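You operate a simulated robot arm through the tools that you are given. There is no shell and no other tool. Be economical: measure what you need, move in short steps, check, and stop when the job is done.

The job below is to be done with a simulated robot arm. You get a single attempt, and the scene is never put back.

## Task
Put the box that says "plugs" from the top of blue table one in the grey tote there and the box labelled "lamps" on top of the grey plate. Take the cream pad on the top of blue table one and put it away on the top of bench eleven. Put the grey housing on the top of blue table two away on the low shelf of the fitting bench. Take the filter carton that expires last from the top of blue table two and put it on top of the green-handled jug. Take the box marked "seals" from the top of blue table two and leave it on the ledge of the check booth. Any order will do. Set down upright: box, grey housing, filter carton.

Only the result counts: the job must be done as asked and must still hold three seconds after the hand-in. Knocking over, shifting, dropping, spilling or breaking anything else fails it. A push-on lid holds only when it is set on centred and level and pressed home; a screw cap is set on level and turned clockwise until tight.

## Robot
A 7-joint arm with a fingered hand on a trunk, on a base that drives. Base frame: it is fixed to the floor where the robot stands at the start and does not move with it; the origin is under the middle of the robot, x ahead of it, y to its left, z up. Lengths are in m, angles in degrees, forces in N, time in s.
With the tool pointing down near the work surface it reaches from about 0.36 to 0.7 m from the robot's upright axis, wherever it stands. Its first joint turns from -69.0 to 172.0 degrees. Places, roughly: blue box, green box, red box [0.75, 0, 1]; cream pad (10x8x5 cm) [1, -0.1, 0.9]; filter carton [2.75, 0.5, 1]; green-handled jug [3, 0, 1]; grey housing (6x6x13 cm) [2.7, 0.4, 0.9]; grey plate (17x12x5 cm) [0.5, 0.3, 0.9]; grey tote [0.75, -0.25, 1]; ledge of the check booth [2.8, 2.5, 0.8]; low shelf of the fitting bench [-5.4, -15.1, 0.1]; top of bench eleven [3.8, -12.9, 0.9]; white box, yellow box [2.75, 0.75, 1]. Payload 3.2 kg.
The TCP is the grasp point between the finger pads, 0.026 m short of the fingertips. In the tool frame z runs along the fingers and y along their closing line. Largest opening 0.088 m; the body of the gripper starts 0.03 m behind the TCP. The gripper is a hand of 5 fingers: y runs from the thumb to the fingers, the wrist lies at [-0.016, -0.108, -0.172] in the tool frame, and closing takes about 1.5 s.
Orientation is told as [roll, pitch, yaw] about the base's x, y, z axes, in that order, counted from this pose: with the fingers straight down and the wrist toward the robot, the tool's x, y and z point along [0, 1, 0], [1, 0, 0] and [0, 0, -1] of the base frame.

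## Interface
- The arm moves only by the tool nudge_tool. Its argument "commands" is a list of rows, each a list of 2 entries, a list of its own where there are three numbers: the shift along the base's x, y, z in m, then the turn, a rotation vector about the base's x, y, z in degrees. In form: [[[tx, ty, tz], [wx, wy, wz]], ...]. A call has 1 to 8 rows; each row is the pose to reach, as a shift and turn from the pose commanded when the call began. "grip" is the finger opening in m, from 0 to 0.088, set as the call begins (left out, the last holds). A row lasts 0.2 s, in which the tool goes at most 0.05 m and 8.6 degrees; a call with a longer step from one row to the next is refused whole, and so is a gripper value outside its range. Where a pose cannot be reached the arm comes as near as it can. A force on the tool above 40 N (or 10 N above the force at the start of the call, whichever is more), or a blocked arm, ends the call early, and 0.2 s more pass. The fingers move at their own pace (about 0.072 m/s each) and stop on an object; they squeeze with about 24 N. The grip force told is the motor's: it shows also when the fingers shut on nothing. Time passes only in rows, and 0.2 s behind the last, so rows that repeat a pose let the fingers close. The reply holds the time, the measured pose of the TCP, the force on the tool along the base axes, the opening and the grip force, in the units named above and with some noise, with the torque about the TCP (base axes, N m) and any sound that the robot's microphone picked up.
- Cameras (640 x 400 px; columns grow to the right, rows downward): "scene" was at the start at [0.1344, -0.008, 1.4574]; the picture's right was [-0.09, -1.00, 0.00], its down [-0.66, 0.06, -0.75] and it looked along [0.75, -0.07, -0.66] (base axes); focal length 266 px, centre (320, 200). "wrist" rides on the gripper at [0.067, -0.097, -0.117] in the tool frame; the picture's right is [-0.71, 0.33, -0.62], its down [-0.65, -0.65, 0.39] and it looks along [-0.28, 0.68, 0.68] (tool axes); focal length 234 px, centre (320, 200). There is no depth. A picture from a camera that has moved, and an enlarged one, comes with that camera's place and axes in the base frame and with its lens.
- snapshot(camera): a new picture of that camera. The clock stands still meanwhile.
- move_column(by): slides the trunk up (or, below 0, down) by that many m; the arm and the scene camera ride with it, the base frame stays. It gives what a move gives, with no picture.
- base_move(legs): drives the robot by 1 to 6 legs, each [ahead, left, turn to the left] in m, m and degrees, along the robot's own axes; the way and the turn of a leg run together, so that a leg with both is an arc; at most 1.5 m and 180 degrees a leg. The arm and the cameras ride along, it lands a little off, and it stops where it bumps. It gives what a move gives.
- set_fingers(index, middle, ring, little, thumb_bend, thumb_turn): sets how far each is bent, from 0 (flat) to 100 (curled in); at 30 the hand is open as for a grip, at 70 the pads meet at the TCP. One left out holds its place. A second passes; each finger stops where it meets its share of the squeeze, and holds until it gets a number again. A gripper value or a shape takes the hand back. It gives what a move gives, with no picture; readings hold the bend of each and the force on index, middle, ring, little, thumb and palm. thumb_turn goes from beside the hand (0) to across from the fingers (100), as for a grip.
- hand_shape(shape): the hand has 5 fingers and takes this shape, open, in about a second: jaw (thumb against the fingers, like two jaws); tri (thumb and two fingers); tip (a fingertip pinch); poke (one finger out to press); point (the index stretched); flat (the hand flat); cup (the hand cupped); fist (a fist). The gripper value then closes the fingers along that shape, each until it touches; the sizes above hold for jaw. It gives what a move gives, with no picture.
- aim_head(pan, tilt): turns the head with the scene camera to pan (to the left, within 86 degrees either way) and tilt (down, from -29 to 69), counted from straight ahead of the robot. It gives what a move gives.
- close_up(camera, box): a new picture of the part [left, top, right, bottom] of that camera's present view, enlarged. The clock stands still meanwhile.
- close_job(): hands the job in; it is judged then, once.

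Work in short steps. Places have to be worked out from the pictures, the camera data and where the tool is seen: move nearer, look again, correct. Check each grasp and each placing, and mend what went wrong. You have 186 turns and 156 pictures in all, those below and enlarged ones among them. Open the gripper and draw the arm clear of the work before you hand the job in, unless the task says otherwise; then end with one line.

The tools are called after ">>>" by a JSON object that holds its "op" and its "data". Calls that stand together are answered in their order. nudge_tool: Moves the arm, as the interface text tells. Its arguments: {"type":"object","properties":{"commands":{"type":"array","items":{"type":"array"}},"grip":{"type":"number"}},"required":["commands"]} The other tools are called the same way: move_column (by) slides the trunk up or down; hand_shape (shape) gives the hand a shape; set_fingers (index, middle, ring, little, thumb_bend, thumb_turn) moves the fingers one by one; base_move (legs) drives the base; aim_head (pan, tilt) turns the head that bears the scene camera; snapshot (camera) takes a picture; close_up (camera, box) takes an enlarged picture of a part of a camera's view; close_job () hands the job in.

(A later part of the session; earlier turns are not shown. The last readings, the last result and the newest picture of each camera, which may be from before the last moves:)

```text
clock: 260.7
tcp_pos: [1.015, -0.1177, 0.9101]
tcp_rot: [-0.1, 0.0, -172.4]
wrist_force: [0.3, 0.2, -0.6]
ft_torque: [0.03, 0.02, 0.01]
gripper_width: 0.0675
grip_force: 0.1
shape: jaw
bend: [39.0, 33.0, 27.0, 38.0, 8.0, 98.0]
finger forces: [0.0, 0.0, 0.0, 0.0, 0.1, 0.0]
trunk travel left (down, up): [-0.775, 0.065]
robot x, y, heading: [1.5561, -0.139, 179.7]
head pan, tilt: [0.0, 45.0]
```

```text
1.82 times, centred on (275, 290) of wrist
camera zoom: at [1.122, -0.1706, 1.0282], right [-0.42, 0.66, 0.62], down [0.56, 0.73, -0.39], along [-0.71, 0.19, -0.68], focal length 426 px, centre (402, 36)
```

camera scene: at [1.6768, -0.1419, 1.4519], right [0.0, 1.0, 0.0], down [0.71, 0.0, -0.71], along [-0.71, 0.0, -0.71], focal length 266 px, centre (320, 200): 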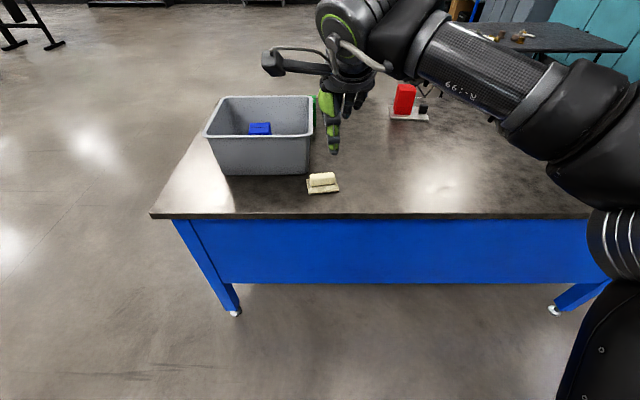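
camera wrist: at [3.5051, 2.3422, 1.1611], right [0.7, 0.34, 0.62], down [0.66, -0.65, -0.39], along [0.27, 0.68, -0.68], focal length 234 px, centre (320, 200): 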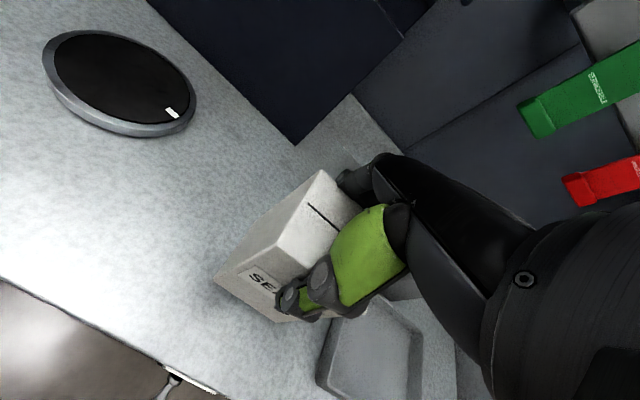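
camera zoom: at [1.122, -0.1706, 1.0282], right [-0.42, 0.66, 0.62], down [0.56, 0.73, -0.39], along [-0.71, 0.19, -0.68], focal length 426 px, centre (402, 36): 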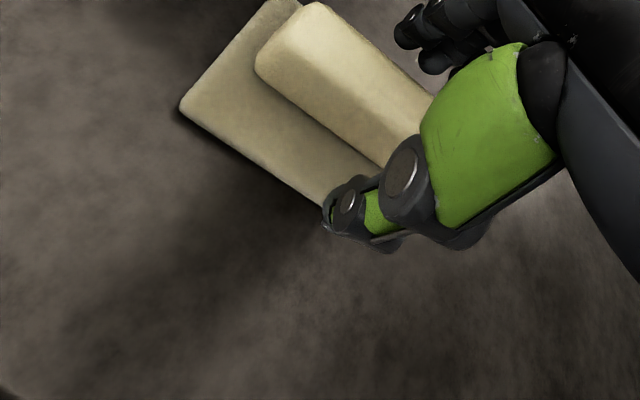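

No contact yet; grasp is near the handle's right end, so I shift 1 cm back to −y, lower 3 mm, and close.

>>> {"op": "nudge_tool", "data": {"commands": [[[0, -0.005, 0], [0, 0, 0]], [[0, -0.01, -0.003], [0, 0, 0]]]}}

>>> {"op": "nudge_tool", "data": {"commands": [[[0, 0, 0], [0, 0, 0]], [[0, 0, 0], [0, 0, 0]], [[0, 0, 0], [0, 0, 0]], [[0, 0, 0], [0, 0, 0]], [[0, 0, 0], [0, 0, 0]], [[0, 0, 0], [0, 0, 0]], [[0, 0, 0], [0, 0, 0]]], "grip": 0.0}}

>>> {"op": "close_up", "data": {"camera": "wrist", "box": [150, 180, 400, 400]}}

```text
clock: 261.3
tcp_pos: [1.0159, -0.1285, 0.9077]
tcp_rot: [0.0, -0.1, -172.4]
wrist_force: [0.2, -1.4, 0.3]
ft_torque: [0.05, 0.02, 0.02]
gripper_width: 0.0673
grip_force: 0.1
shape: jaw
bend: [39.0, 33.0, 27.0, 38.0, 8.0, 98.0]
finger forces: [0.0, 0.1, 0.1, 0.0, 0.0, 0.0]
trunk travel left (down, up): [-0.775, 0.065]
robot x, y, heading: [1.5561, -0.1402, 180.1]
head pan, tilt: [0.0, 45.0]
```

```text
clock: 262.9
tcp_pos: [1.0166, -0.1288, 0.9072]
tcp_rot: [-0.1, -0.1, -172.4]
wrist_force: [-0.3, -0.6, 1.2]
ft_torque: [-0.02, -0.01, 0.02]
gripper_width: 0.0205
grip_force: 24.2
shape: jaw
bend: [61.0, 56.0, 73.0, 66.0, 47.0, 100.0]
finger forces: [12.2, 6.4, 2.8, 0.0, 21.3, 0.0]
trunk travel left (down, up): [-0.775, 0.065]
robot x, y, heading: [1.5564, -0.1417, 179.6]
head pan, tilt: [0.0, 45.0]
```

```text
1.82 times, centred on (275, 290) of wrist
camera zoom: at [1.1219, -0.1807, 1.0252], right [-0.42, 0.66, 0.62], down [0.56, 0.73, -0.39], along [-0.71, 0.19, -0.68], focal length 426 px, centre (402, 36)
```

zoom: 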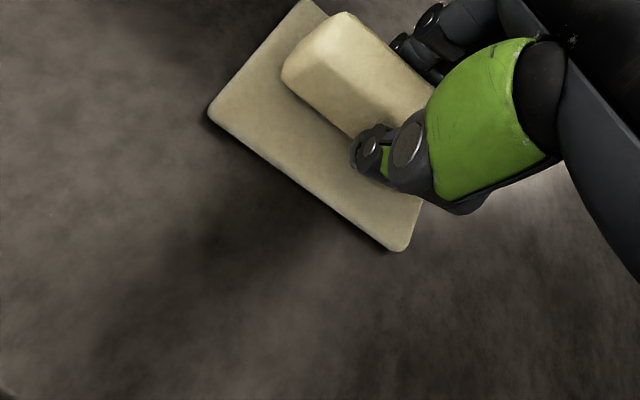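

Handle is gripped (width 0.02). Lift straight up and check the hold.

>>> {"op": "nudge_tool", "data": {"commands": [[[0, 0, 0.03], [0, 0, 0]], [[0, 0, 0.075], [0, 0, 0]], [[0, 0, 0.12], [0, 0, 0]], [[0, 0, 0.165], [0, 0, 0]], [[0, 0, 0.21], [0, 0, 0]], [[0.03, 0, 0.24], [0, 0, 0]], [[0.06, 0, 0.27], [0, 0, 0]], [[0.08, 0, 0.3], [0, 0, 0]]]}}

>>> {"op": "snapshot", "data": {"camera": "wrist"}}

>>> {"op": "aim_head", "data": {"pan": 86, "tilt": 10}}

>>> {"op": "snapshot", "data": {"camera": "scene"}}

```text
clock: 264.7
tcp_pos: [1.0976, -0.1286, 1.2084]
tcp_rot: [0.0, -0.1, -172.4]
wrist_force: [0.0, -0.2, -1.5]
ft_torque: [0.0, -0.02, -0.02]
gripper_width: 0.0205
grip_force: 23.7
shape: jaw
bend: [61.0, 56.0, 73.0, 66.0, 47.0, 100.0]
finger forces: [12.2, 6.4, 2.8, 0.1, 21.1, 0.1]
trunk travel left (down, up): [-0.775, 0.065]
robot x, y, heading: [1.5552, -0.1349, 179.7]
head pan, tilt: [0.0, 45.0]
```

```text
64 pictures are left
camera wrist: at [1.2043, -0.1801, 1.3254], right [-0.42, 0.66, 0.62], down [0.56, 0.73, -0.39], along [-0.71, 0.19, -0.68], focal length 234 px, centre (320, 200)
```

wrist: 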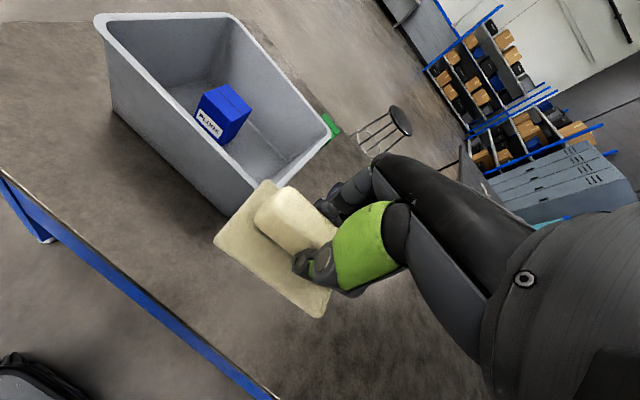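

```text
clock: 266.3
tcp_pos: [1.0973, -0.128, 1.208]
tcp_rot: [0.1, 0.0, -172.3]
wrist_force: [-0.3, 0.5, -0.8]
ft_torque: [0.0, 0.01, -0.02]
gripper_width: 0.0205
grip_force: 23.7
shape: jaw
bend: [61.0, 56.0, 73.0, 66.0, 47.0, 100.0]
finger forces: [12.1, 6.4, 2.8, 0.0, 21.2, 0.0]
trunk travel left (down, up): [-0.775, 0.065]
robot x, y, heading: [1.5593, -0.1385, 179.7]
head pan, tilt: [85.9, 10.0]
```

```text
63 pictures are left
camera scene: at [1.5012, -0.2341, 1.5068], right [-1.0, 0.07, 0.0], down [0.01, 0.17, -0.98], along [-0.07, -0.98, -0.17], focal length 266 px, centre (320, 200)
```

scene: 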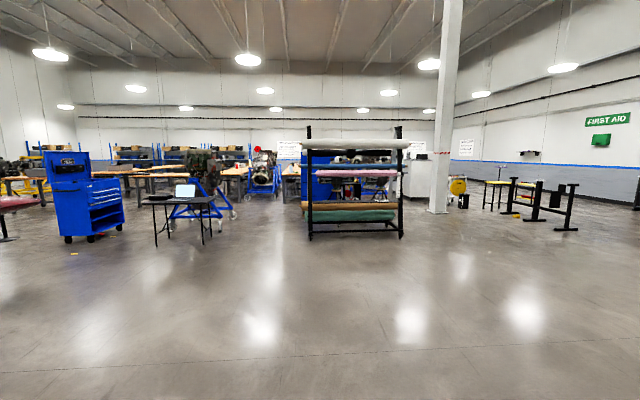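

Pad is held well. View south: rack of rolls near x −0.3–1.55, y≈−4.9; laptop table x 3.1–4.2, y≈−5. I drive down the corridor x≈2.35 to y≈−4 and look again.

>>> {"op": "base_move", "data": {"legs": [[-0.25, 0, 0], [0, 0, 90], [1.5, 0, 0], [1.4, 0.55, 0], [1.0, 0, 0]]}}

>>> {"op": "aim_head", "data": {"pan": 10, "tilt": 12}}

>>> {"op": "snapshot", "data": {"camera": "scene"}}

```text
refused: leg 4 is longer than a leg can be; nothing moved
```

```text
clock: 267.8
tcp_pos: [1.0965, -0.1278, 1.2075]
tcp_rot: [-0.1, 0.0, -172.4]
wrist_force: [0.1, -0.1, -0.2]
ft_torque: [0.0, -0.02, 0.0]
gripper_width: 0.0206
grip_force: 23.8
shape: jaw
bend: [61.0, 56.0, 73.0, 66.0, 47.0, 100.0]
finger forces: [12.1, 6.3, 2.8, 0.1, 21.2, 0.1]
trunk travel left (down, up): [-0.775, 0.065]
robot x, y, heading: [1.554, -0.1404, 179.8]
head pan, tilt: [10.0, 12.0]
```

```text
62 pictures are left
camera scene: at [1.4161, -0.1576, 1.5035], right [-0.17, 0.98, 0.0], down [0.2, 0.04, -0.98], along [-0.96, -0.17, -0.21], focal length 266 px, centre (320, 200)
```

scene: 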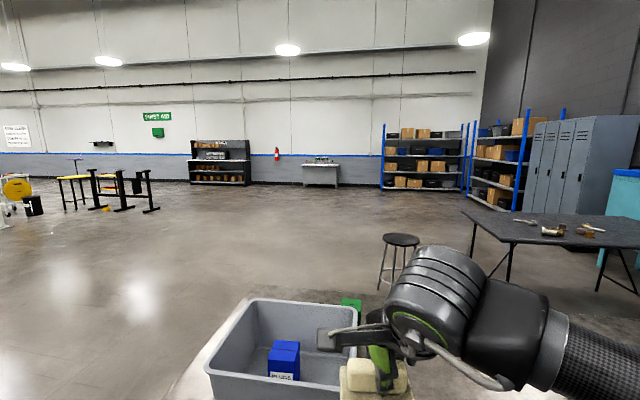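

The leg was too long (diagonal); I split it.

>>> {"op": "base_move", "data": {"legs": [[-0.25, 0, 0], [0, 0, 90], [1.5, 0, 0], [1.2, 0.55, 0], [1.2, 0, 0]]}}

>>> {"op": "aim_head", "data": {"pan": 8, "tilt": 12}}

>>> {"op": "snapshot", "data": {"camera": "scene"}}

```text
clock: 292.5
tcp_pos: [2.4191, -4.5067, 1.2072]
tcp_rot: [0.1, -0.1, -82.0]
wrist_force: [0.5, 0.5, -0.6]
ft_torque: [0.0, -0.02, -0.01]
gripper_width: 0.0204
grip_force: 23.8
shape: jaw
bend: [61.0, 56.0, 73.0, 66.0, 47.0, 100.0]
finger forces: [12.1, 6.3, 2.7, 0.0, 21.0, 0.1]
trunk travel left (down, up): [-0.775, 0.065]
robot x, y, heading: [2.4282, -4.0474, -89.7]
head pan, tilt: [10.0, 12.0]
```

```text
clock: 293.1
tcp_pos: [2.4198, -4.508, 1.2079]
tcp_rot: [0.0, -0.1, -82.1]
wrist_force: [-1.1, 0.2, -0.4]
ft_torque: [0.02, 0.0, 0.0]
gripper_width: 0.0204
grip_force: 24.3
shape: jaw
bend: [61.0, 56.0, 73.0, 66.0, 47.0, 100.0]
finger forces: [12.1, 6.4, 2.7, 0.0, 21.1, 0.0]
trunk travel left (down, up): [-0.775, 0.065]
robot x, y, heading: [2.4289, -4.0473, -89.8]
head pan, tilt: [8.0, 12.0]
```

```text
61 pictures are left
camera scene: at [2.4435, -4.1896, 1.5035], right [-0.99, -0.15, 0.0], down [-0.03, 0.21, -0.98], along [0.14, -0.97, -0.21], focal length 266 px, centre (320, 200)
```

scene: 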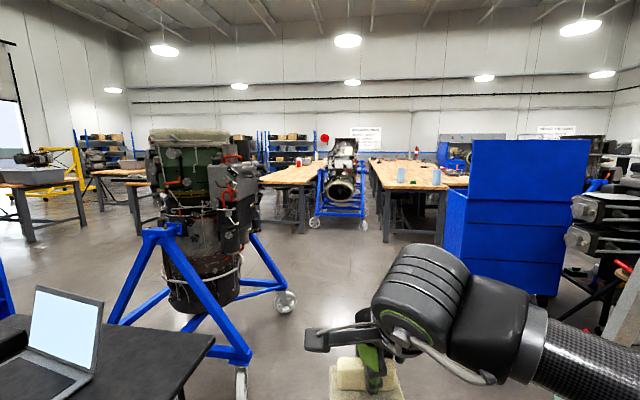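

>>> {"op": "close_up", "data": {"camera": "scene", "box": [240, 120, 480, 250]}}

```text
2.67 times, centred on (360, 185) of scene
camera zoom: at [2.4435, -4.1896, 1.5035], right [-0.99, -0.15, 0.0], down [-0.03, 0.21, -0.98], along [0.14, -0.97, -0.21], focal length 710 px, centre (213, 240)
```

zoom: 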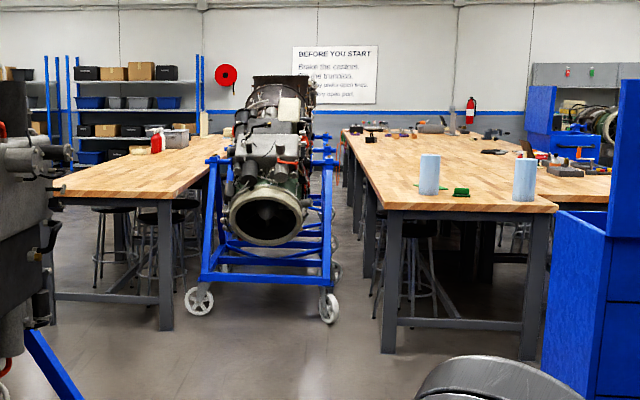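

The bench row with centre x≈3.8 starts at y≈−8.1; bench eleven is probably its far bench. I'll advance to y≈−7.3 and look left and down the rows.

>>> {"op": "base_move", "data": {"legs": [[1.5, -0.1, 0], [1.5, -0.02, 0], [0.25, 0, 0]]}}

>>> {"op": "aim_head", "data": {"pan": 65, "tilt": 15}}

>>> {"op": "snapshot", "data": {"camera": "scene"}}

>>> {"op": "aim_head", "data": {"pan": 10, "tilt": 15}}

>>> {"op": "snapshot", "data": {"camera": "scene"}}

```text
refused: leg 1 is longer than a leg can be; nothing moved
```

```text
clock: 294.4
tcp_pos: [2.4188, -4.5075, 1.2077]
tcp_rot: [-0.1, -0.1, -81.9]
wrist_force: [0.0, -0.3, -0.7]
ft_torque: [0.01, -0.01, 0.02]
gripper_width: 0.0205
grip_force: 24.5
shape: jaw
bend: [61.0, 56.0, 73.0, 66.0, 47.0, 100.0]
finger forces: [12.0, 6.3, 2.6, 0.0, 20.9, 0.0]
trunk travel left (down, up): [-0.775, 0.065]
robot x, y, heading: [2.4291, -4.0502, -89.6]
head pan, tilt: [65.0, 15.0]
```

```text
59 pictures are left
camera scene: at [2.5148, -4.1363, 1.4987], right [-0.42, -0.91, 0.0], down [-0.24, 0.11, -0.97], along [0.88, -0.4, -0.26], focal length 266 px, centre (320, 200)
```

scene: 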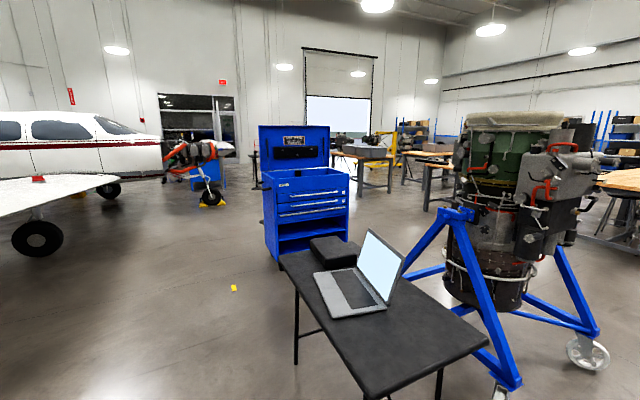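

```text
clock: 295.6
tcp_pos: [2.4187, -4.5079, 1.208]
tcp_rot: [-0.1, 0.0, -82.0]
wrist_force: [0.2, 1.0, -1.3]
ft_torque: [0.0, 0.01, 0.02]
gripper_width: 0.0204
grip_force: 24.6
shape: jaw
bend: [61.0, 56.0, 73.0, 66.0, 47.0, 100.0]
finger forces: [12.0, 6.4, 2.7, 0.0, 21.0, 0.0]
trunk travel left (down, up): [-0.775, 0.065]
robot x, y, heading: [2.4301, -4.0482, -89.6]
head pan, tilt: [10.0, 15.0]
```

```text
58 pictures are left
camera scene: at [2.4469, -4.1891, 1.4987], right [-0.98, -0.18, 0.0], down [-0.05, 0.25, -0.97], along [0.17, -0.95, -0.26], focal length 266 px, centre (320, 200)
```

scene: 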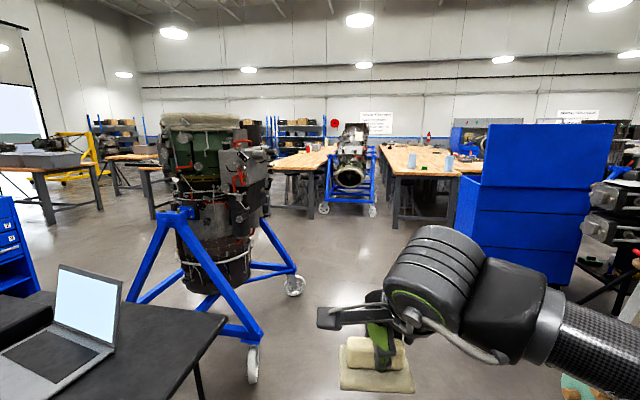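

>>> {"op": "base_move", "data": {"legs": [[1.45, -0.1, 0], [1.45, 0, 0], [0.3, 0, 0]]}}

>>> {"op": "aim_head", "data": {"pan": 50, "tilt": 15}}

>>> {"op": "snapshot", "data": {"camera": "scene"}}

```text
clock: 311.2
tcp_pos: [2.3873, -7.6964, 1.2077]
tcp_rot: [0.0, -0.1, -81.1]
wrist_force: [-0.2, -0.2, -0.2]
ft_torque: [0.04, 0.0, -0.02]
gripper_width: 0.0201
grip_force: 23.7
shape: jaw
bend: [61.0, 56.0, 73.0, 66.0, 47.0, 100.0]
finger forces: [12.0, 6.4, 2.7, 0.0, 21.0, 0.1]
trunk travel left (down, up): [-0.775, 0.065]
robot x, y, heading: [2.3903, -7.2378, -88.9]
head pan, tilt: [10.0, 15.0]
```

```text
clock: 312.3
tcp_pos: [2.3882, -7.697, 1.2091]
tcp_rot: [-0.1, -0.2, -81.0]
wrist_force: [0.5, -0.6, -0.6]
ft_torque: [0.0, 0.0, 0.0]
gripper_width: 0.0203
grip_force: 24.0
shape: jaw
bend: [61.0, 56.0, 73.0, 66.0, 47.0, 100.0]
finger forces: [11.9, 6.3, 2.7, 0.1, 21.0, 0.0]
trunk travel left (down, up): [-0.775, 0.065]
robot x, y, heading: [2.3887, -7.235, -89.0]
head pan, tilt: [50.0, 15.0]
```

```text
57 pictures are left
camera scene: at [2.4648, -7.345, 1.4986], right [-0.63, -0.78, 0.0], down [-0.2, 0.16, -0.97], along [0.75, -0.61, -0.26], focal length 266 px, centre (320, 200)
```

scene: 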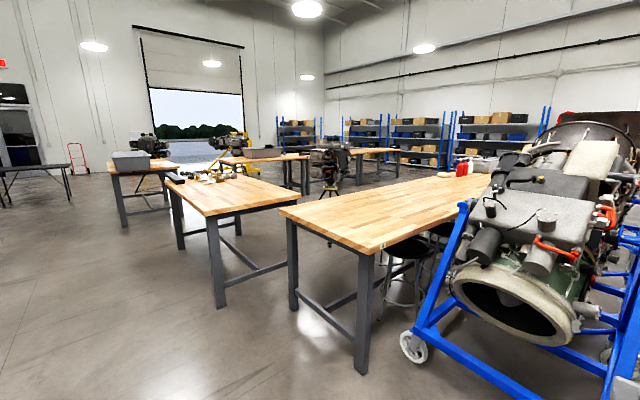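

>>> {"op": "close_up", "data": {"camera": "scene", "box": [280, 120, 520, 270]}}

>>> {"op": "close_up", "data": {"camera": "scene", "box": [100, 120, 320, 260]}}

```text
2.67 times, centred on (400, 195) of scene
camera zoom: at [2.4648, -7.345, 1.4986], right [-0.63, -0.78, 0.0], down [-0.2, 0.16, -0.97], along [0.75, -0.61, -0.26], focal length 710 px, centre (107, 213)
```

zoom: 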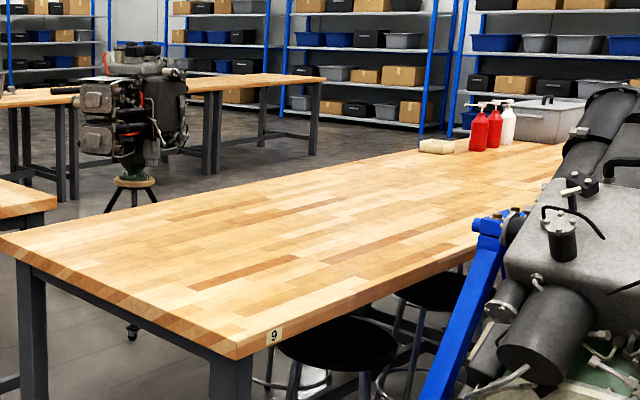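

```text
2.86 times, centred on (210, 190) of scene
camera zoom: at [2.4648, -7.345, 1.4986], right [-0.63, -0.78, 0.0], down [-0.2, 0.16, -0.97], along [0.75, -0.61, -0.26], focal length 760 px, centre (634, 229)
```

zoom: 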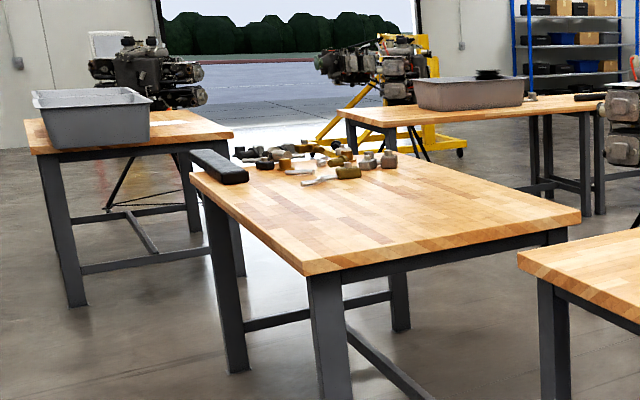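

Bench nine is the near one of this row, so eleven is the far end (y≈−12.9), accessible from the east side. I drive east along y≈−7.2 to x≈6.6 between the tables, then look south.

>>> {"op": "base_move", "data": {"legs": [[0, 0, 89], [1.5, 0, 0], [1.5, 0, 0], [1.2, 0, 0], [0, 0, -90]]}}

>>> {"op": "aim_head", "data": {"pan": -5, "tilt": 20}}

>>> {"op": "snapshot", "data": {"camera": "scene"}}

```text
clock: 340.0
tcp_pos: [6.5982, -7.6248, 1.2088]
tcp_rot: [-0.1, 0.0, -80.2]
wrist_force: [-0.1, 0.0, -0.7]
ft_torque: [-0.03, 0.04, -0.01]
gripper_width: 0.0204
grip_force: 24.7
shape: jaw
bend: [61.0, 56.0, 73.0, 66.0, 47.0, 100.0]
finger forces: [11.7, 6.1, 2.7, 0.1, 20.4, 0.0]
trunk travel left (down, up): [-0.775, 0.065]
robot x, y, heading: [6.5932, -7.1606, -87.6]
head pan, tilt: [50.0, 15.0]
```

```text
clock: 341.3
tcp_pos: [6.5969, -7.6265, 1.2082]
tcp_rot: [0.0, -0.2, -80.1]
wrist_force: [-0.5, -0.2, -1.0]
ft_torque: [0.01, 0.02, 0.03]
gripper_width: 0.0203
grip_force: 23.7
shape: jaw
bend: [61.0, 56.0, 73.0, 66.0, 47.0, 100.0]
finger forces: [11.9, 6.0, 2.8, 0.0, 20.6, 0.0]
trunk travel left (down, up): [-0.775, 0.065]
robot x, y, heading: [6.5913, -7.1648, -87.6]
head pan, tilt: [-5.0, 20.0]
```

```text
54 pictures are left
camera scene: at [6.5909, -7.3086, 1.4905], right [-1.0, 0.05, 0.0], down [0.02, 0.34, -0.94], along [-0.05, -0.94, -0.34], focal length 266 px, centre (320, 200)
```

scene: 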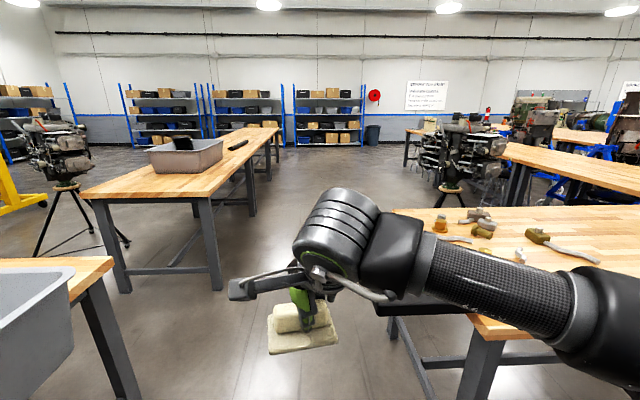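

Gap between tables (x 6.14–7.15) is passable. I straighten, go south to y≈−12.9 and turn west.

>>> {"op": "base_move", "data": {"legs": [[0, 0.06, -2.4], [1.45, 0, 0], [1.45, 0, 0], [1.45, 0, 0], [1.35, 0, 0], [0, 0, -90]]}}

>>> {"op": "aim_head", "data": {"pan": 10, "tilt": 18}}

>>> {"op": "snapshot", "data": {"camera": "scene"}}

```text
clock: 372.7
tcp_pos: [6.1311, -12.8403, 1.2082]
tcp_rot: [-0.1, -0.2, -171.8]
wrist_force: [0.3, -0.3, -0.5]
ft_torque: [0.01, -0.01, 0.0]
gripper_width: 0.0202
grip_force: 23.8
shape: jaw
bend: [61.0, 56.0, 73.0, 66.0, 47.0, 100.0]
finger forces: [11.7, 6.1, 2.6, 0.0, 20.5, 0.1]
trunk travel left (down, up): [-0.775, 0.065]
robot x, y, heading: [6.5931, -12.8479, -179.6]
head pan, tilt: [-5.0, 20.0]
```

```text
clock: 373.5
tcp_pos: [6.1316, -12.8404, 1.2076]
tcp_rot: [-0.1, 0.0, -171.8]
wrist_force: [0.5, 0.6, -1.2]
ft_torque: [0.0, 0.0, 0.0]
gripper_width: 0.02
grip_force: 23.9
shape: jaw
bend: [61.0, 56.0, 73.0, 66.0, 47.0, 100.0]
finger forces: [11.6, 6.0, 2.7, 0.1, 20.4, 0.0]
trunk travel left (down, up): [-0.775, 0.065]
robot x, y, heading: [6.5915, -12.8487, -179.4]
head pan, tilt: [10.0, 18.0]
```

```text
53 pictures are left
camera scene: at [6.4508, -12.8669, 1.4938], right [-0.18, 0.98, 0.0], down [0.3, 0.06, -0.95], along [-0.94, -0.17, -0.31], focal length 266 px, centre (320, 200)
```

scene: 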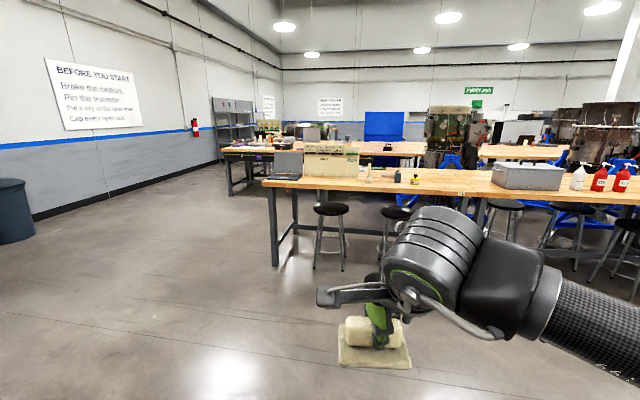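

>>> {"op": "close_up", "data": {"camera": "scene", "box": [250, 130, 640, 280]}}

>>> {"op": "close_up", "data": {"camera": "scene", "box": [440, 180, 490, 210]}}

```text
1.64 times, centred on (445, 205) of scene
camera zoom: at [6.4508, -12.8669, 1.4938], right [-0.18, 0.98, 0.0], down [0.3, 0.06, -0.95], along [-0.94, -0.17, -0.31], focal length 437 px, centre (115, 192)
```

zoom: 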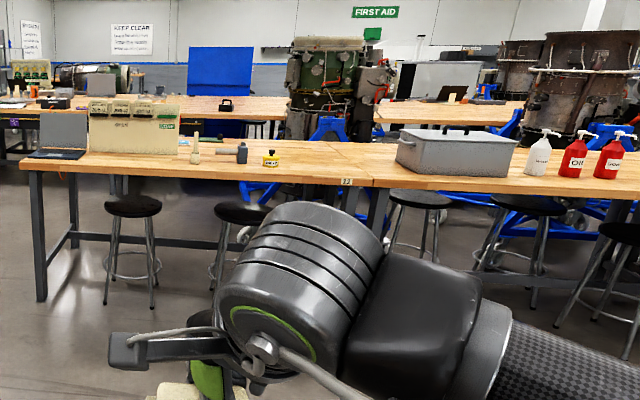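

```text
12.80 times, centred on (465, 195) of scene
camera zoom: at [6.4508, -12.8669, 1.4938], right [-0.18, 0.98, 0.0], down [0.3, 0.06, -0.95], along [-0.94, -0.17, -0.31], focal length 3407 px, centre (-1536, 264)
```

zoom: 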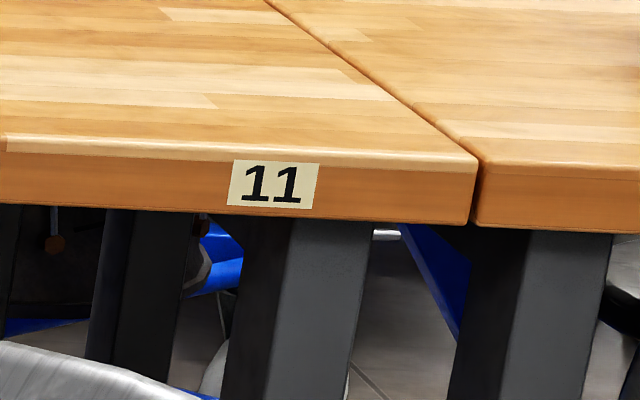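

The tag confirms bench eleven (y −13.7 to −12.0, near edge x≈4.39); stools are tucked beneath. I approach, aiming for a clear front spot at (4.25, −12.65).

>>> {"op": "base_move", "data": {"legs": [[1.45, 0, -0.6], [0.22, -0.19, 0]]}}

>>> {"op": "aim_head", "data": {"pan": 0, "tilt": 45}}

>>> {"op": "snapshot", "data": {"camera": "scene"}}

```text
clock: 382.3
tcp_pos: [4.4556, -12.6574, 1.207]
tcp_rot: [0.0, 0.0, -172.1]
wrist_force: [-0.4, 0.1, -1.6]
ft_torque: [0.03, 0.02, 0.0]
gripper_width: 0.0201
grip_force: 24.2
shape: jaw
bend: [61.0, 56.0, 73.0, 66.0, 47.0, 100.0]
finger forces: [11.8, 6.0, 2.7, 0.1, 20.4, 0.0]
trunk travel left (down, up): [-0.775, 0.065]
robot x, y, heading: [4.9169, -12.67, -180.1]
head pan, tilt: [10.0, 18.0]
```

```text
clock: 383.2
tcp_pos: [4.4556, -12.6587, 1.2074]
tcp_rot: [0.0, 0.0, -172.1]
wrist_force: [0.0, -0.2, -0.9]
ft_torque: [0.01, -0.01, 0.01]
gripper_width: 0.0199
grip_force: 23.4
shape: jaw
bend: [61.0, 56.0, 73.0, 66.0, 47.0, 100.0]
finger forces: [11.8, 5.9, 2.6, 0.0, 20.5, 0.0]
trunk travel left (down, up): [-0.775, 0.065]
robot x, y, heading: [4.9154, -12.6698, -180.0]
head pan, tilt: [0.0, 45.0]
```

```text
50 pictures are left
camera scene: at [4.7851, -12.67, 1.4519], right [0.0, 1.0, 0.0], down [0.71, 0.0, -0.71], along [-0.71, 0.0, -0.71], focal length 266 px, centre (320, 200)
```

scene: 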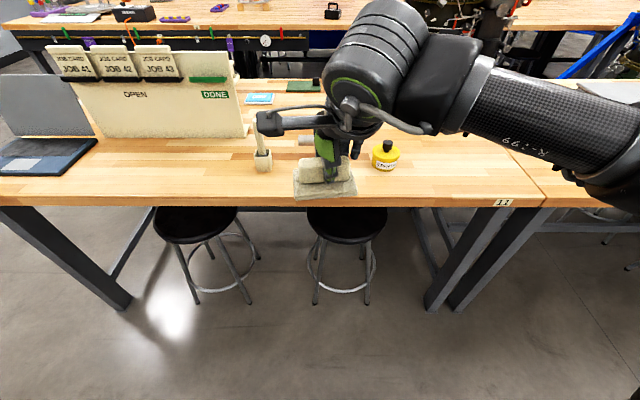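

Bench edge is at x≈4.25; bottle and cup at x≈4.09, ±20 cm to the sides. I'll place at (4.17, −12.66): ahead 0.2 and lower.

>>> {"op": "base_move", "data": {"legs": [[0.22, 0, 0]]}}

>>> {"op": "nudge_tool", "data": {"commands": [[[-0.03, 0, 0], [0, 0, 0]], [[-0.065, 0, -0.02], [0, 0, 0]], [[-0.065, 0, -0.06], [0, 0, 0]], [[-0.065, 0, -0.1], [0, 0, 0]], [[-0.065, 0, -0.14], [0, 0, 0]], [[-0.065, 0, -0.18], [0, 0, 0]]]}}

>>> {"op": "snapshot", "data": {"camera": "scene"}}

```text
clock: 384.9
tcp_pos: [4.2366, -12.6575, 1.2071]
tcp_rot: [0.0, -0.2, -172.1]
wrist_force: [-0.8, -0.6, -1.4]
ft_torque: [0.02, -0.01, -0.01]
gripper_width: 0.0201
grip_force: 24.1
shape: jaw
bend: [61.0, 56.0, 73.0, 66.0, 47.0, 100.0]
finger forces: [11.8, 6.0, 2.8, 0.0, 20.4, 0.0]
trunk travel left (down, up): [-0.775, 0.065]
robot x, y, heading: [4.6962, -12.6689, -179.7]
head pan, tilt: [0.0, 45.0]
```

```text
clock: 386.3
tcp_pos: [4.1696, -12.6577, 1.0268]
tcp_rot: [0.0, -0.2, -172.0]
wrist_force: [-0.5, 1.1, -0.6]
ft_torque: [0.0, -0.01, -0.02]
gripper_width: 0.0195
grip_force: 23.7
shape: jaw
bend: [61.0, 56.0, 73.0, 66.0, 47.0, 100.0]
finger forces: [11.8, 6.0, 2.6, 0.0, 20.4, 0.1]
trunk travel left (down, up): [-0.775, 0.065]
robot x, y, heading: [4.6957, -12.6664, -179.7]
head pan, tilt: [0.0, 45.0]
```

```text
49 pictures are left
camera scene: at [4.5651, -12.6709, 1.4518], right [0.0, 1.0, 0.0], down [0.71, 0.0, -0.71], along [-0.71, 0.0, -0.71], focal length 266 px, centre (320, 200)
```

scene: 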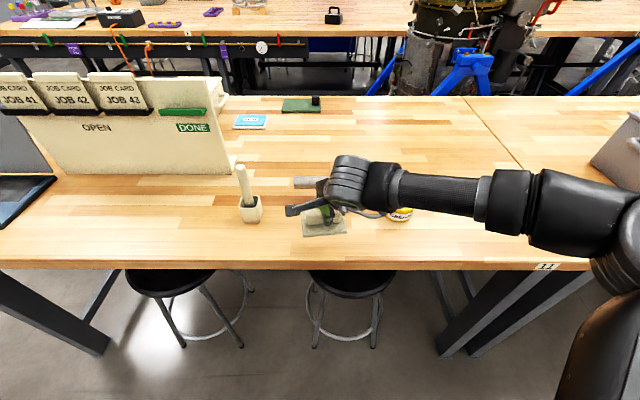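

Edge is closer to x≈4.22, so I go 4 cm further in, then lower to contact (expected TCP ≈0.945).

>>> {"op": "nudge_tool", "data": {"commands": [[[-0.04, 0, 0], [0, 0, 0]], [[-0.04, 0, -0.035], [0, 0, 0]], [[-0.04, 0, -0.06], [0, 0, 0]], [[-0.04, 0, -0.07], [0, 0, 0]]]}}

>>> {"op": "nudge_tool", "data": {"commands": [[[0, 0, -0.005], [0, 0, 0]], [[0, 0, -0.01], [0, 0, 0]], [[0, 0, -0.014], [0, 0, 0]], [[0, 0, -0.018], [0, 0, 0]], [[0, 0, -0.022], [0, 0, 0]]]}}

```text
clock: 387.3
tcp_pos: [4.1304, -12.6587, 0.9569]
tcp_rot: [0.1, -0.1, -172.0]
wrist_force: [0.1, -0.1, -1.6]
ft_torque: [0.05, 0.02, -0.01]
gripper_width: 0.0199
grip_force: 23.9
shape: jaw
bend: [61.0, 56.0, 73.0, 66.0, 47.0, 100.0]
finger forces: [11.8, 5.9, 2.7, 0.0, 20.6, 0.0]
trunk travel left (down, up): [-0.775, 0.065]
robot x, y, heading: [4.697, -12.6694, -179.7]
head pan, tilt: [0.0, 45.0]
```

```text
clock: 388.5
tcp_pos: [4.1324, -12.6593, 0.9454]
tcp_rot: [0.1, -1.2, -172.0]
wrist_force: [-2.3, 2.5, 36.5]
ft_torque: [0.07, 0.17, -0.02]
gripper_width: 0.0224
grip_force: 23.9
shape: jaw
bend: [60.0, 55.0, 73.0, 66.0, 47.0, 100.0]
finger forces: [17.0, 9.3, 3.5, 0.1, 27.6, 0.0]
trunk travel left (down, up): [-0.775, 0.065]
robot x, y, heading: [4.6962, -12.6675, -179.7]
head pan, tilt: [0.0, 45.0]
```

Contact at 0.945 (bench top ≈0.9). I relieve the pressure, open to 0.068, then look.

>>> {"op": "nudge_tool", "data": {"commands": [[[0, 0, 0.006], [0, 0, 0]], [[0, 0, 0.01], [0, 0, 0]]]}}

>>> {"op": "nudge_tool", "data": {"commands": [[[0, 0, 0], [0, 0, 0]], [[0, 0, 0], [0, 0, 0]], [[0, 0, 0], [0, 0, 0]], [[0, 0, 0], [0, 0, 0]], [[0, 0, 0], [0, 0, 0]]], "grip": 0.075}}

>>> {"op": "nudge_tool", "data": {"commands": [[[0, 0, 0.02], [0, 0, 0]], [[0, 0, 0.05], [0, 0, 0]], [[0, 0, 0.09], [0, 0, 0]], [[0, 0, 0.13], [0, 0, 0]], [[0, 0, 0.17], [0, 0, 0]], [[0, 0, 0.21], [0, 0, 0]], [[0.03, 0, 0.24], [0, 0, 0]], [[0.06, 0, 0.26], [0, 0, 0]]]}}

>>> {"op": "snapshot", "data": {"camera": "scene"}}

```text
clock: 389.1
tcp_pos: [4.132, -12.6595, 0.9452]
tcp_rot: [-0.1, -0.1, -171.9]
wrist_force: [-5.9, -0.3, 15.2]
ft_torque: [-0.01, 0.22, 0.0]
gripper_width: 0.0222
grip_force: 24.0
shape: jaw
bend: [60.0, 55.0, 73.0, 66.0, 47.0, 100.0]
finger forces: [15.9, 8.8, 3.3, 0.1, 22.9, 0.0]
trunk travel left (down, up): [-0.775, 0.065]
robot x, y, heading: [4.696, -12.6694, -179.5]
head pan, tilt: [0.0, 45.0]
```

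```text
clock: 390.3
tcp_pos: [4.1316, -12.6588, 0.9456]
tcp_rot: [-0.1, 0.0, -172.1]
wrist_force: [0.0, 0.5, -0.6]
ft_torque: [-0.01, 0.03, 0.0]
gripper_width: 0.0746
grip_force: 0.0
shape: jaw
bend: [36.0, 32.0, 28.0, 35.0, 10.0, 98.0]
finger forces: [0.1, 0.0, 0.1, 0.0, 0.0, 0.0]
trunk travel left (down, up): [-0.775, 0.065]
robot x, y, heading: [4.6956, -12.6737, -179.6]
head pan, tilt: [0.0, 45.0]
```

```text
clock: 392.1
tcp_pos: [4.1928, -12.658, 1.2066]
tcp_rot: [0.0, -0.2, -172.0]
wrist_force: [0.1, 0.7, 0.3]
ft_torque: [0.01, -0.04, 0.0]
gripper_width: 0.0748
grip_force: 0.1
shape: jaw
bend: [36.0, 32.0, 28.0, 35.0, 10.0, 98.0]
finger forces: [0.1, 0.0, 0.1, 0.0, 0.0, 0.0]
trunk travel left (down, up): [-0.775, 0.065]
robot x, y, heading: [4.693, -12.6706, -179.9]
head pan, tilt: [0.0, 45.0]
```

```text
48 pictures are left
camera scene: at [4.5675, -12.6706, 1.452], right [0.0, 1.0, 0.0], down [0.71, 0.0, -0.71], along [-0.71, 0.0, -0.71], focal length 266 px, centre (320, 200)
```

scene: 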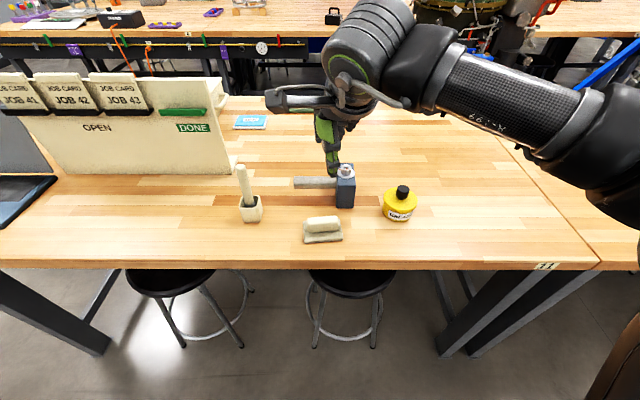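

The pad sits on bench eleven. I retrace my path: back to x≈6.55, turn north.

>>> {"op": "base_move", "data": {"legs": [[-1.5, 0, 0], [-0.38, 0, 0], [0, 0, -90], [1.5, 0, 0], [1.5, 0, 0]]}}

```text
clock: 419.5
tcp_pos: [6.5487, -9.1362, 1.2072]
tcp_rot: [0.0, -0.3, 98.5]
wrist_force: [-0.4, 0.4, 0.6]
ft_torque: [-0.01, 0.0, 0.03]
gripper_width: 0.0747
grip_force: 0.0
shape: jaw
bend: [36.0, 32.0, 28.0, 35.0, 10.0, 98.0]
finger forces: [0.0, 0.0, 0.0, 0.0, 0.0, 0.0]
trunk travel left (down, up): [-0.775, 0.065]
robot x, y, heading: [6.5456, -9.6396, 90.9]
head pan, tilt: [0.0, 45.0]
```

>>> {"op": "base_move", "data": {"legs": [[1.2, -0.03, -0.9], [1.22, 0, 0], [0, 0, 90], [1.5, 0, 0], [1.5, 0, 0], [1.25, 0, 0]]}}

```text
clock: 455.2
tcp_pos: [1.826, -7.1475, 1.2059]
tcp_rot: [0.0, -0.2, -173.2]
wrist_force: [0.1, 0.2, 0.1]
ft_torque: [0.0, 0.03, -0.01]
gripper_width: 0.0747
grip_force: 0.1
shape: jaw
bend: [36.0, 32.0, 28.0, 35.0, 10.0, 98.0]
finger forces: [0.0, 0.0, 0.0, 0.1, 0.1, 0.1]
trunk travel left (down, up): [-0.775, 0.065]
robot x, y, heading: [2.3288, -7.1708, 179.0]
head pan, tilt: [0.0, 45.0]
```

While here, I take a look to the southwest for the later trip to the fitting bench.

>>> {"op": "aim_head", "data": {"pan": 35, "tilt": 12}}

>>> {"op": "snapshot", "data": {"camera": "scene"}}

>>> {"op": "base_move", "data": {"legs": [[0, 0, -89], [1.5, 0, 0], [1.5, 0, 0], [1.5, 0, 0], [0.9, 0, 0]]}}

```text
clock: 456.2
tcp_pos: [1.8248, -7.1457, 1.2064]
tcp_rot: [-0.1, -0.2, -173.2]
wrist_force: [-0.3, -0.2, -0.2]
ft_torque: [-0.01, 0.02, 0.0]
gripper_width: 0.0746
grip_force: 0.0
shape: jaw
bend: [36.0, 32.0, 28.0, 35.0, 10.0, 98.0]
finger forces: [0.0, 0.0, 0.0, 0.1, 0.0, 0.0]
trunk travel left (down, up): [-0.775, 0.065]
robot x, y, heading: [2.3308, -7.1673, 179.2]
head pan, tilt: [35.0, 12.0]
```

```text
47 pictures are left
camera scene: at [2.2039, -7.2209, 1.5035], right [-0.56, 0.83, 0.0], down [0.17, 0.12, -0.98], along [-0.81, -0.55, -0.21], focal length 266 px, centre (320, 200)
```

scene: 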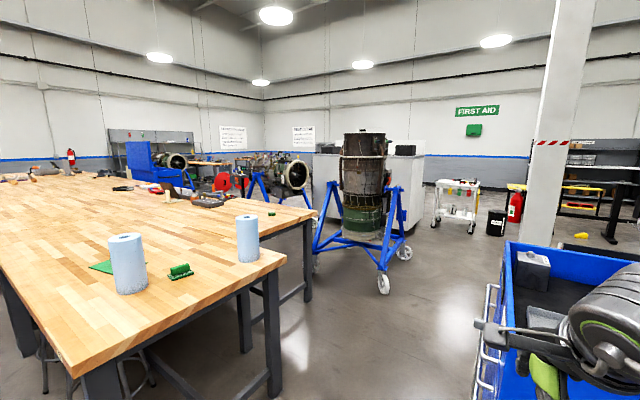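

```text
clock: 485.9
tcp_pos: [2.1845, -1.2403, 1.207]
tcp_rot: [-0.1, -0.2, 99.1]
wrist_force: [0.8, 0.4, -0.2]
ft_torque: [0.01, 0.0, -0.01]
gripper_width: 0.0748
grip_force: 0.1
shape: jaw
bend: [36.0, 32.0, 28.0, 35.0, 10.0, 98.0]
finger forces: [0.0, 0.0, 0.0, 0.0, 0.1, 0.2]
trunk travel left (down, up): [-0.775, 0.065]
robot x, y, heading: [2.1815, -1.7487, 91.4]
head pan, tilt: [35.0, 12.0]
```

Now to the housing: move to the aisle at y≈0.38 and face table two.

>>> {"op": "base_move", "data": {"legs": [[0, 0.3, -1.4], [1.5, 0, 0], [0.63, 0, 0], [0, 0, -90]]}}

>>> {"op": "aim_head", "data": {"pan": 0, "tilt": 42}}

>>> {"op": "snapshot", "data": {"camera": "scene"}}

```text
clock: 501.9
tcp_pos: [2.3966, 0.364, 1.2064]
tcp_rot: [-0.1, -0.2, 7.5]
wrist_force: [0.0, 0.0, -0.2]
ft_torque: [0.0, -0.01, -0.05]
gripper_width: 0.0746
grip_force: 0.1
shape: jaw
bend: [36.0, 32.0, 28.0, 35.0, 10.0, 98.0]
finger forces: [0.0, 0.1, 0.0, 0.0, 0.0, 0.0]
trunk travel left (down, up): [-0.775, 0.065]
robot x, y, heading: [1.8917, 0.3805, -0.6]
head pan, tilt: [35.0, 12.0]
```

```text
clock: 502.9
tcp_pos: [2.3977, 0.3648, 1.2069]
tcp_rot: [0.0, -0.2, 7.6]
wrist_force: [0.7, -0.8, 0.7]
ft_torque: [0.01, 0.0, -0.01]
gripper_width: 0.0745
grip_force: 0.2
shape: jaw
bend: [36.0, 32.0, 28.0, 35.0, 10.0, 98.0]
finger forces: [0.0, 0.0, 0.0, 0.0, 0.0, 0.0]
trunk travel left (down, up): [-0.775, 0.065]
robot x, y, heading: [1.8919, 0.3812, 0.0]
head pan, tilt: [0.0, 42.0]
```

```text
46 pictures are left
camera scene: at [2.0261, 0.3788, 1.4562], right [0.0, -1.0, 0.0], down [-0.67, 0.0, -0.74], along [0.74, 0.0, -0.67], focal length 266 px, centre (320, 200)
```

scene: 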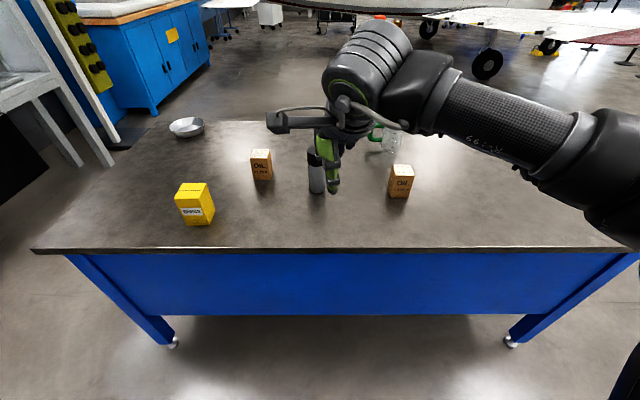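

>>> {"op": "close_up", "data": {"camera": "scene", "box": [270, 80, 430, 210]}}

```text
3.08 times, centred on (350, 145) of scene
camera zoom: at [2.0261, 0.3788, 1.4562], right [0.0, -1.0, 0.0], down [-0.67, 0.0, -0.74], along [0.74, 0.0, -0.67], focal length 819 px, centre (228, 369)
```

zoom: 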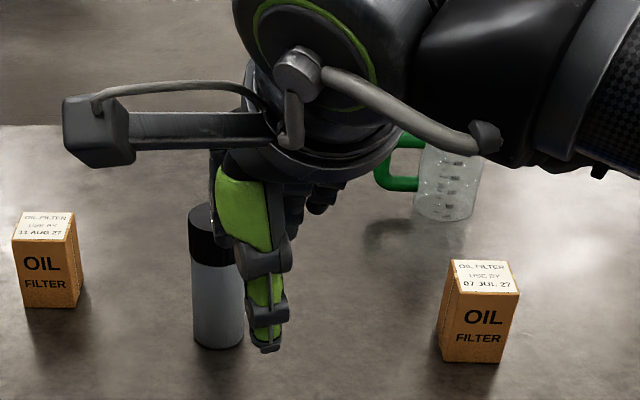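

Housing centre ≈(2.753, 0.391), diameter 6 cm, top at ≈0.99. I drive ahead 0.25 and bring the open hand above it.

>>> {"op": "base_move", "data": {"legs": [[0.25, 0, 0]]}}

>>> {"op": "nudge_tool", "data": {"commands": [[[0.035, 0.01, 0], [0, 0, -3]], [[0.07, 0.02, 0], [0, 0, -6]], [[0.105, 0.026, 0], [0, 0, -7.5]], [[0.105, 0.026, -0.04], [0, 0, -7.5]], [[0.105, 0.026, -0.08], [0, 0, -7.5]], [[0.105, 0.026, -0.12], [0, 0, -7.5]]], "grip": 0.088}}

>>> {"op": "snapshot", "data": {"camera": "scene"}}

>>> {"op": "snapshot", "data": {"camera": "wrist"}}

```text
clock: 504.7
tcp_pos: [2.6443, 0.3631, 1.2074]
tcp_rot: [0.0, -0.2, 7.4]
wrist_force: [-0.1, -0.1, -0.2]
ft_torque: [-0.04, 0.0, 0.0]
gripper_width: 0.0745
grip_force: 0.1
shape: jaw
bend: [36.0, 32.0, 28.0, 35.0, 10.0, 98.0]
finger forces: [0.1, 0.0, 0.0, 0.1, 0.0, 0.2]
trunk travel left (down, up): [-0.775, 0.065]
robot x, y, heading: [2.143, 0.3793, -0.2]
head pan, tilt: [0.0, 42.0]
```

```text
clock: 506.1
tcp_pos: [2.7507, 0.3874, 1.0871]
tcp_rot: [0.0, -0.1, -0.2]
wrist_force: [0.6, -0.2, -0.8]
ft_torque: [0.0, 0.02, -0.02]
gripper_width: 0.0878
grip_force: 0.0
shape: jaw
bend: [30.0, 30.0, 30.0, 30.0, 30.0, 97.0]
finger forces: [0.1, 0.1, 0.0, 0.0, 0.0, 0.0]
trunk travel left (down, up): [-0.775, 0.065]
robot x, y, heading: [2.139, 0.3773, -0.2]
head pan, tilt: [0.0, 42.0]
```

```text
44 pictures are left
camera scene: at [2.2748, 0.3772, 1.4561], right [-0.01, -1.0, 0.0], down [-0.67, 0.0, -0.74], along [0.74, 0.0, -0.67], focal length 266 px, centre (320, 200)
```

scene: 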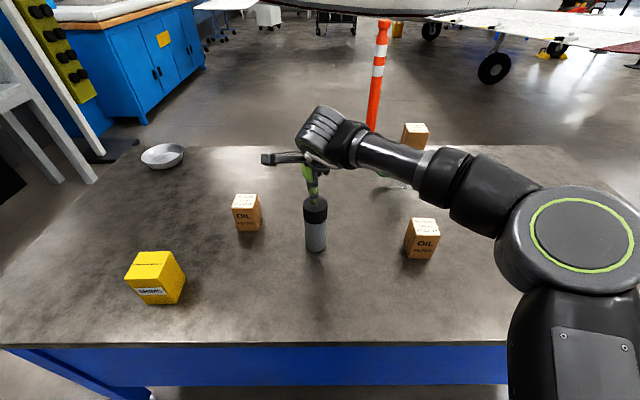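

```text
43 pictures are left
camera wrist: at [2.6531, 0.4558, 1.2042], right [0.33, -0.71, 0.62], down [-0.65, -0.65, -0.39], along [0.68, -0.28, -0.68], focal length 234 px, centre (320, 200)
```

wrist: 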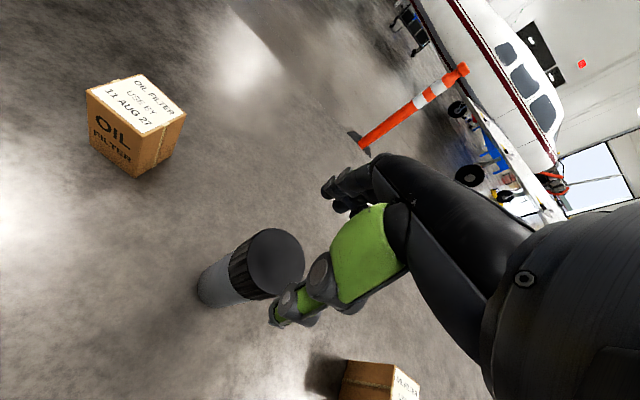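

>>> {"op": "close_up", "data": {"camera": "scene", "box": [280, 180, 360, 260]}}

```text
5.00 times, centred on (320, 220) of scene
camera zoom: at [2.2748, 0.3772, 1.4561], right [-0.01, -1.0, 0.0], down [-0.67, 0.0, -0.74], along [0.74, 0.0, -0.67], focal length 1331 px, centre (320, 100)
```

zoom: 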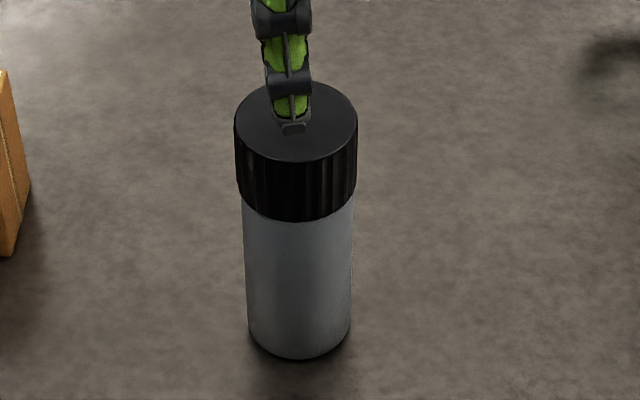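

Housing: cap radius ≈3 cm, top ≈1.005, centre (2.755, 0.388). I descend to TCP z≈0.98.

>>> {"op": "nudge_tool", "data": {"commands": [[[0.004, 0.0005, -0.03], [0, 0, 0]], [[0.004, 0.0005, -0.06], [0, 0, 0]], [[0.004, 0.0005, -0.085], [0, 0, 0]], [[0.004, 0.0005, -0.105], [0, 0, 0]]]}}

```text
clock: 507.1
tcp_pos: [2.7531, 0.3899, 0.983]
tcp_rot: [0.2, -0.4, -0.1]
wrist_force: [-1.0, -1.0, 3.4]
ft_torque: [-0.01, 0.01, 0.0]
gripper_width: 0.0877
grip_force: 0.0
shape: jaw
bend: [30.0, 30.0, 30.0, 30.0, 29.0, 97.0]
finger forces: [1.1, 0.0, 0.1, 0.0, 2.8, 0.0]
trunk travel left (down, up): [-0.775, 0.065]
robot x, y, heading: [2.1385, 0.3783, -0.3]
head pan, tilt: [0.0, 42.0]
```

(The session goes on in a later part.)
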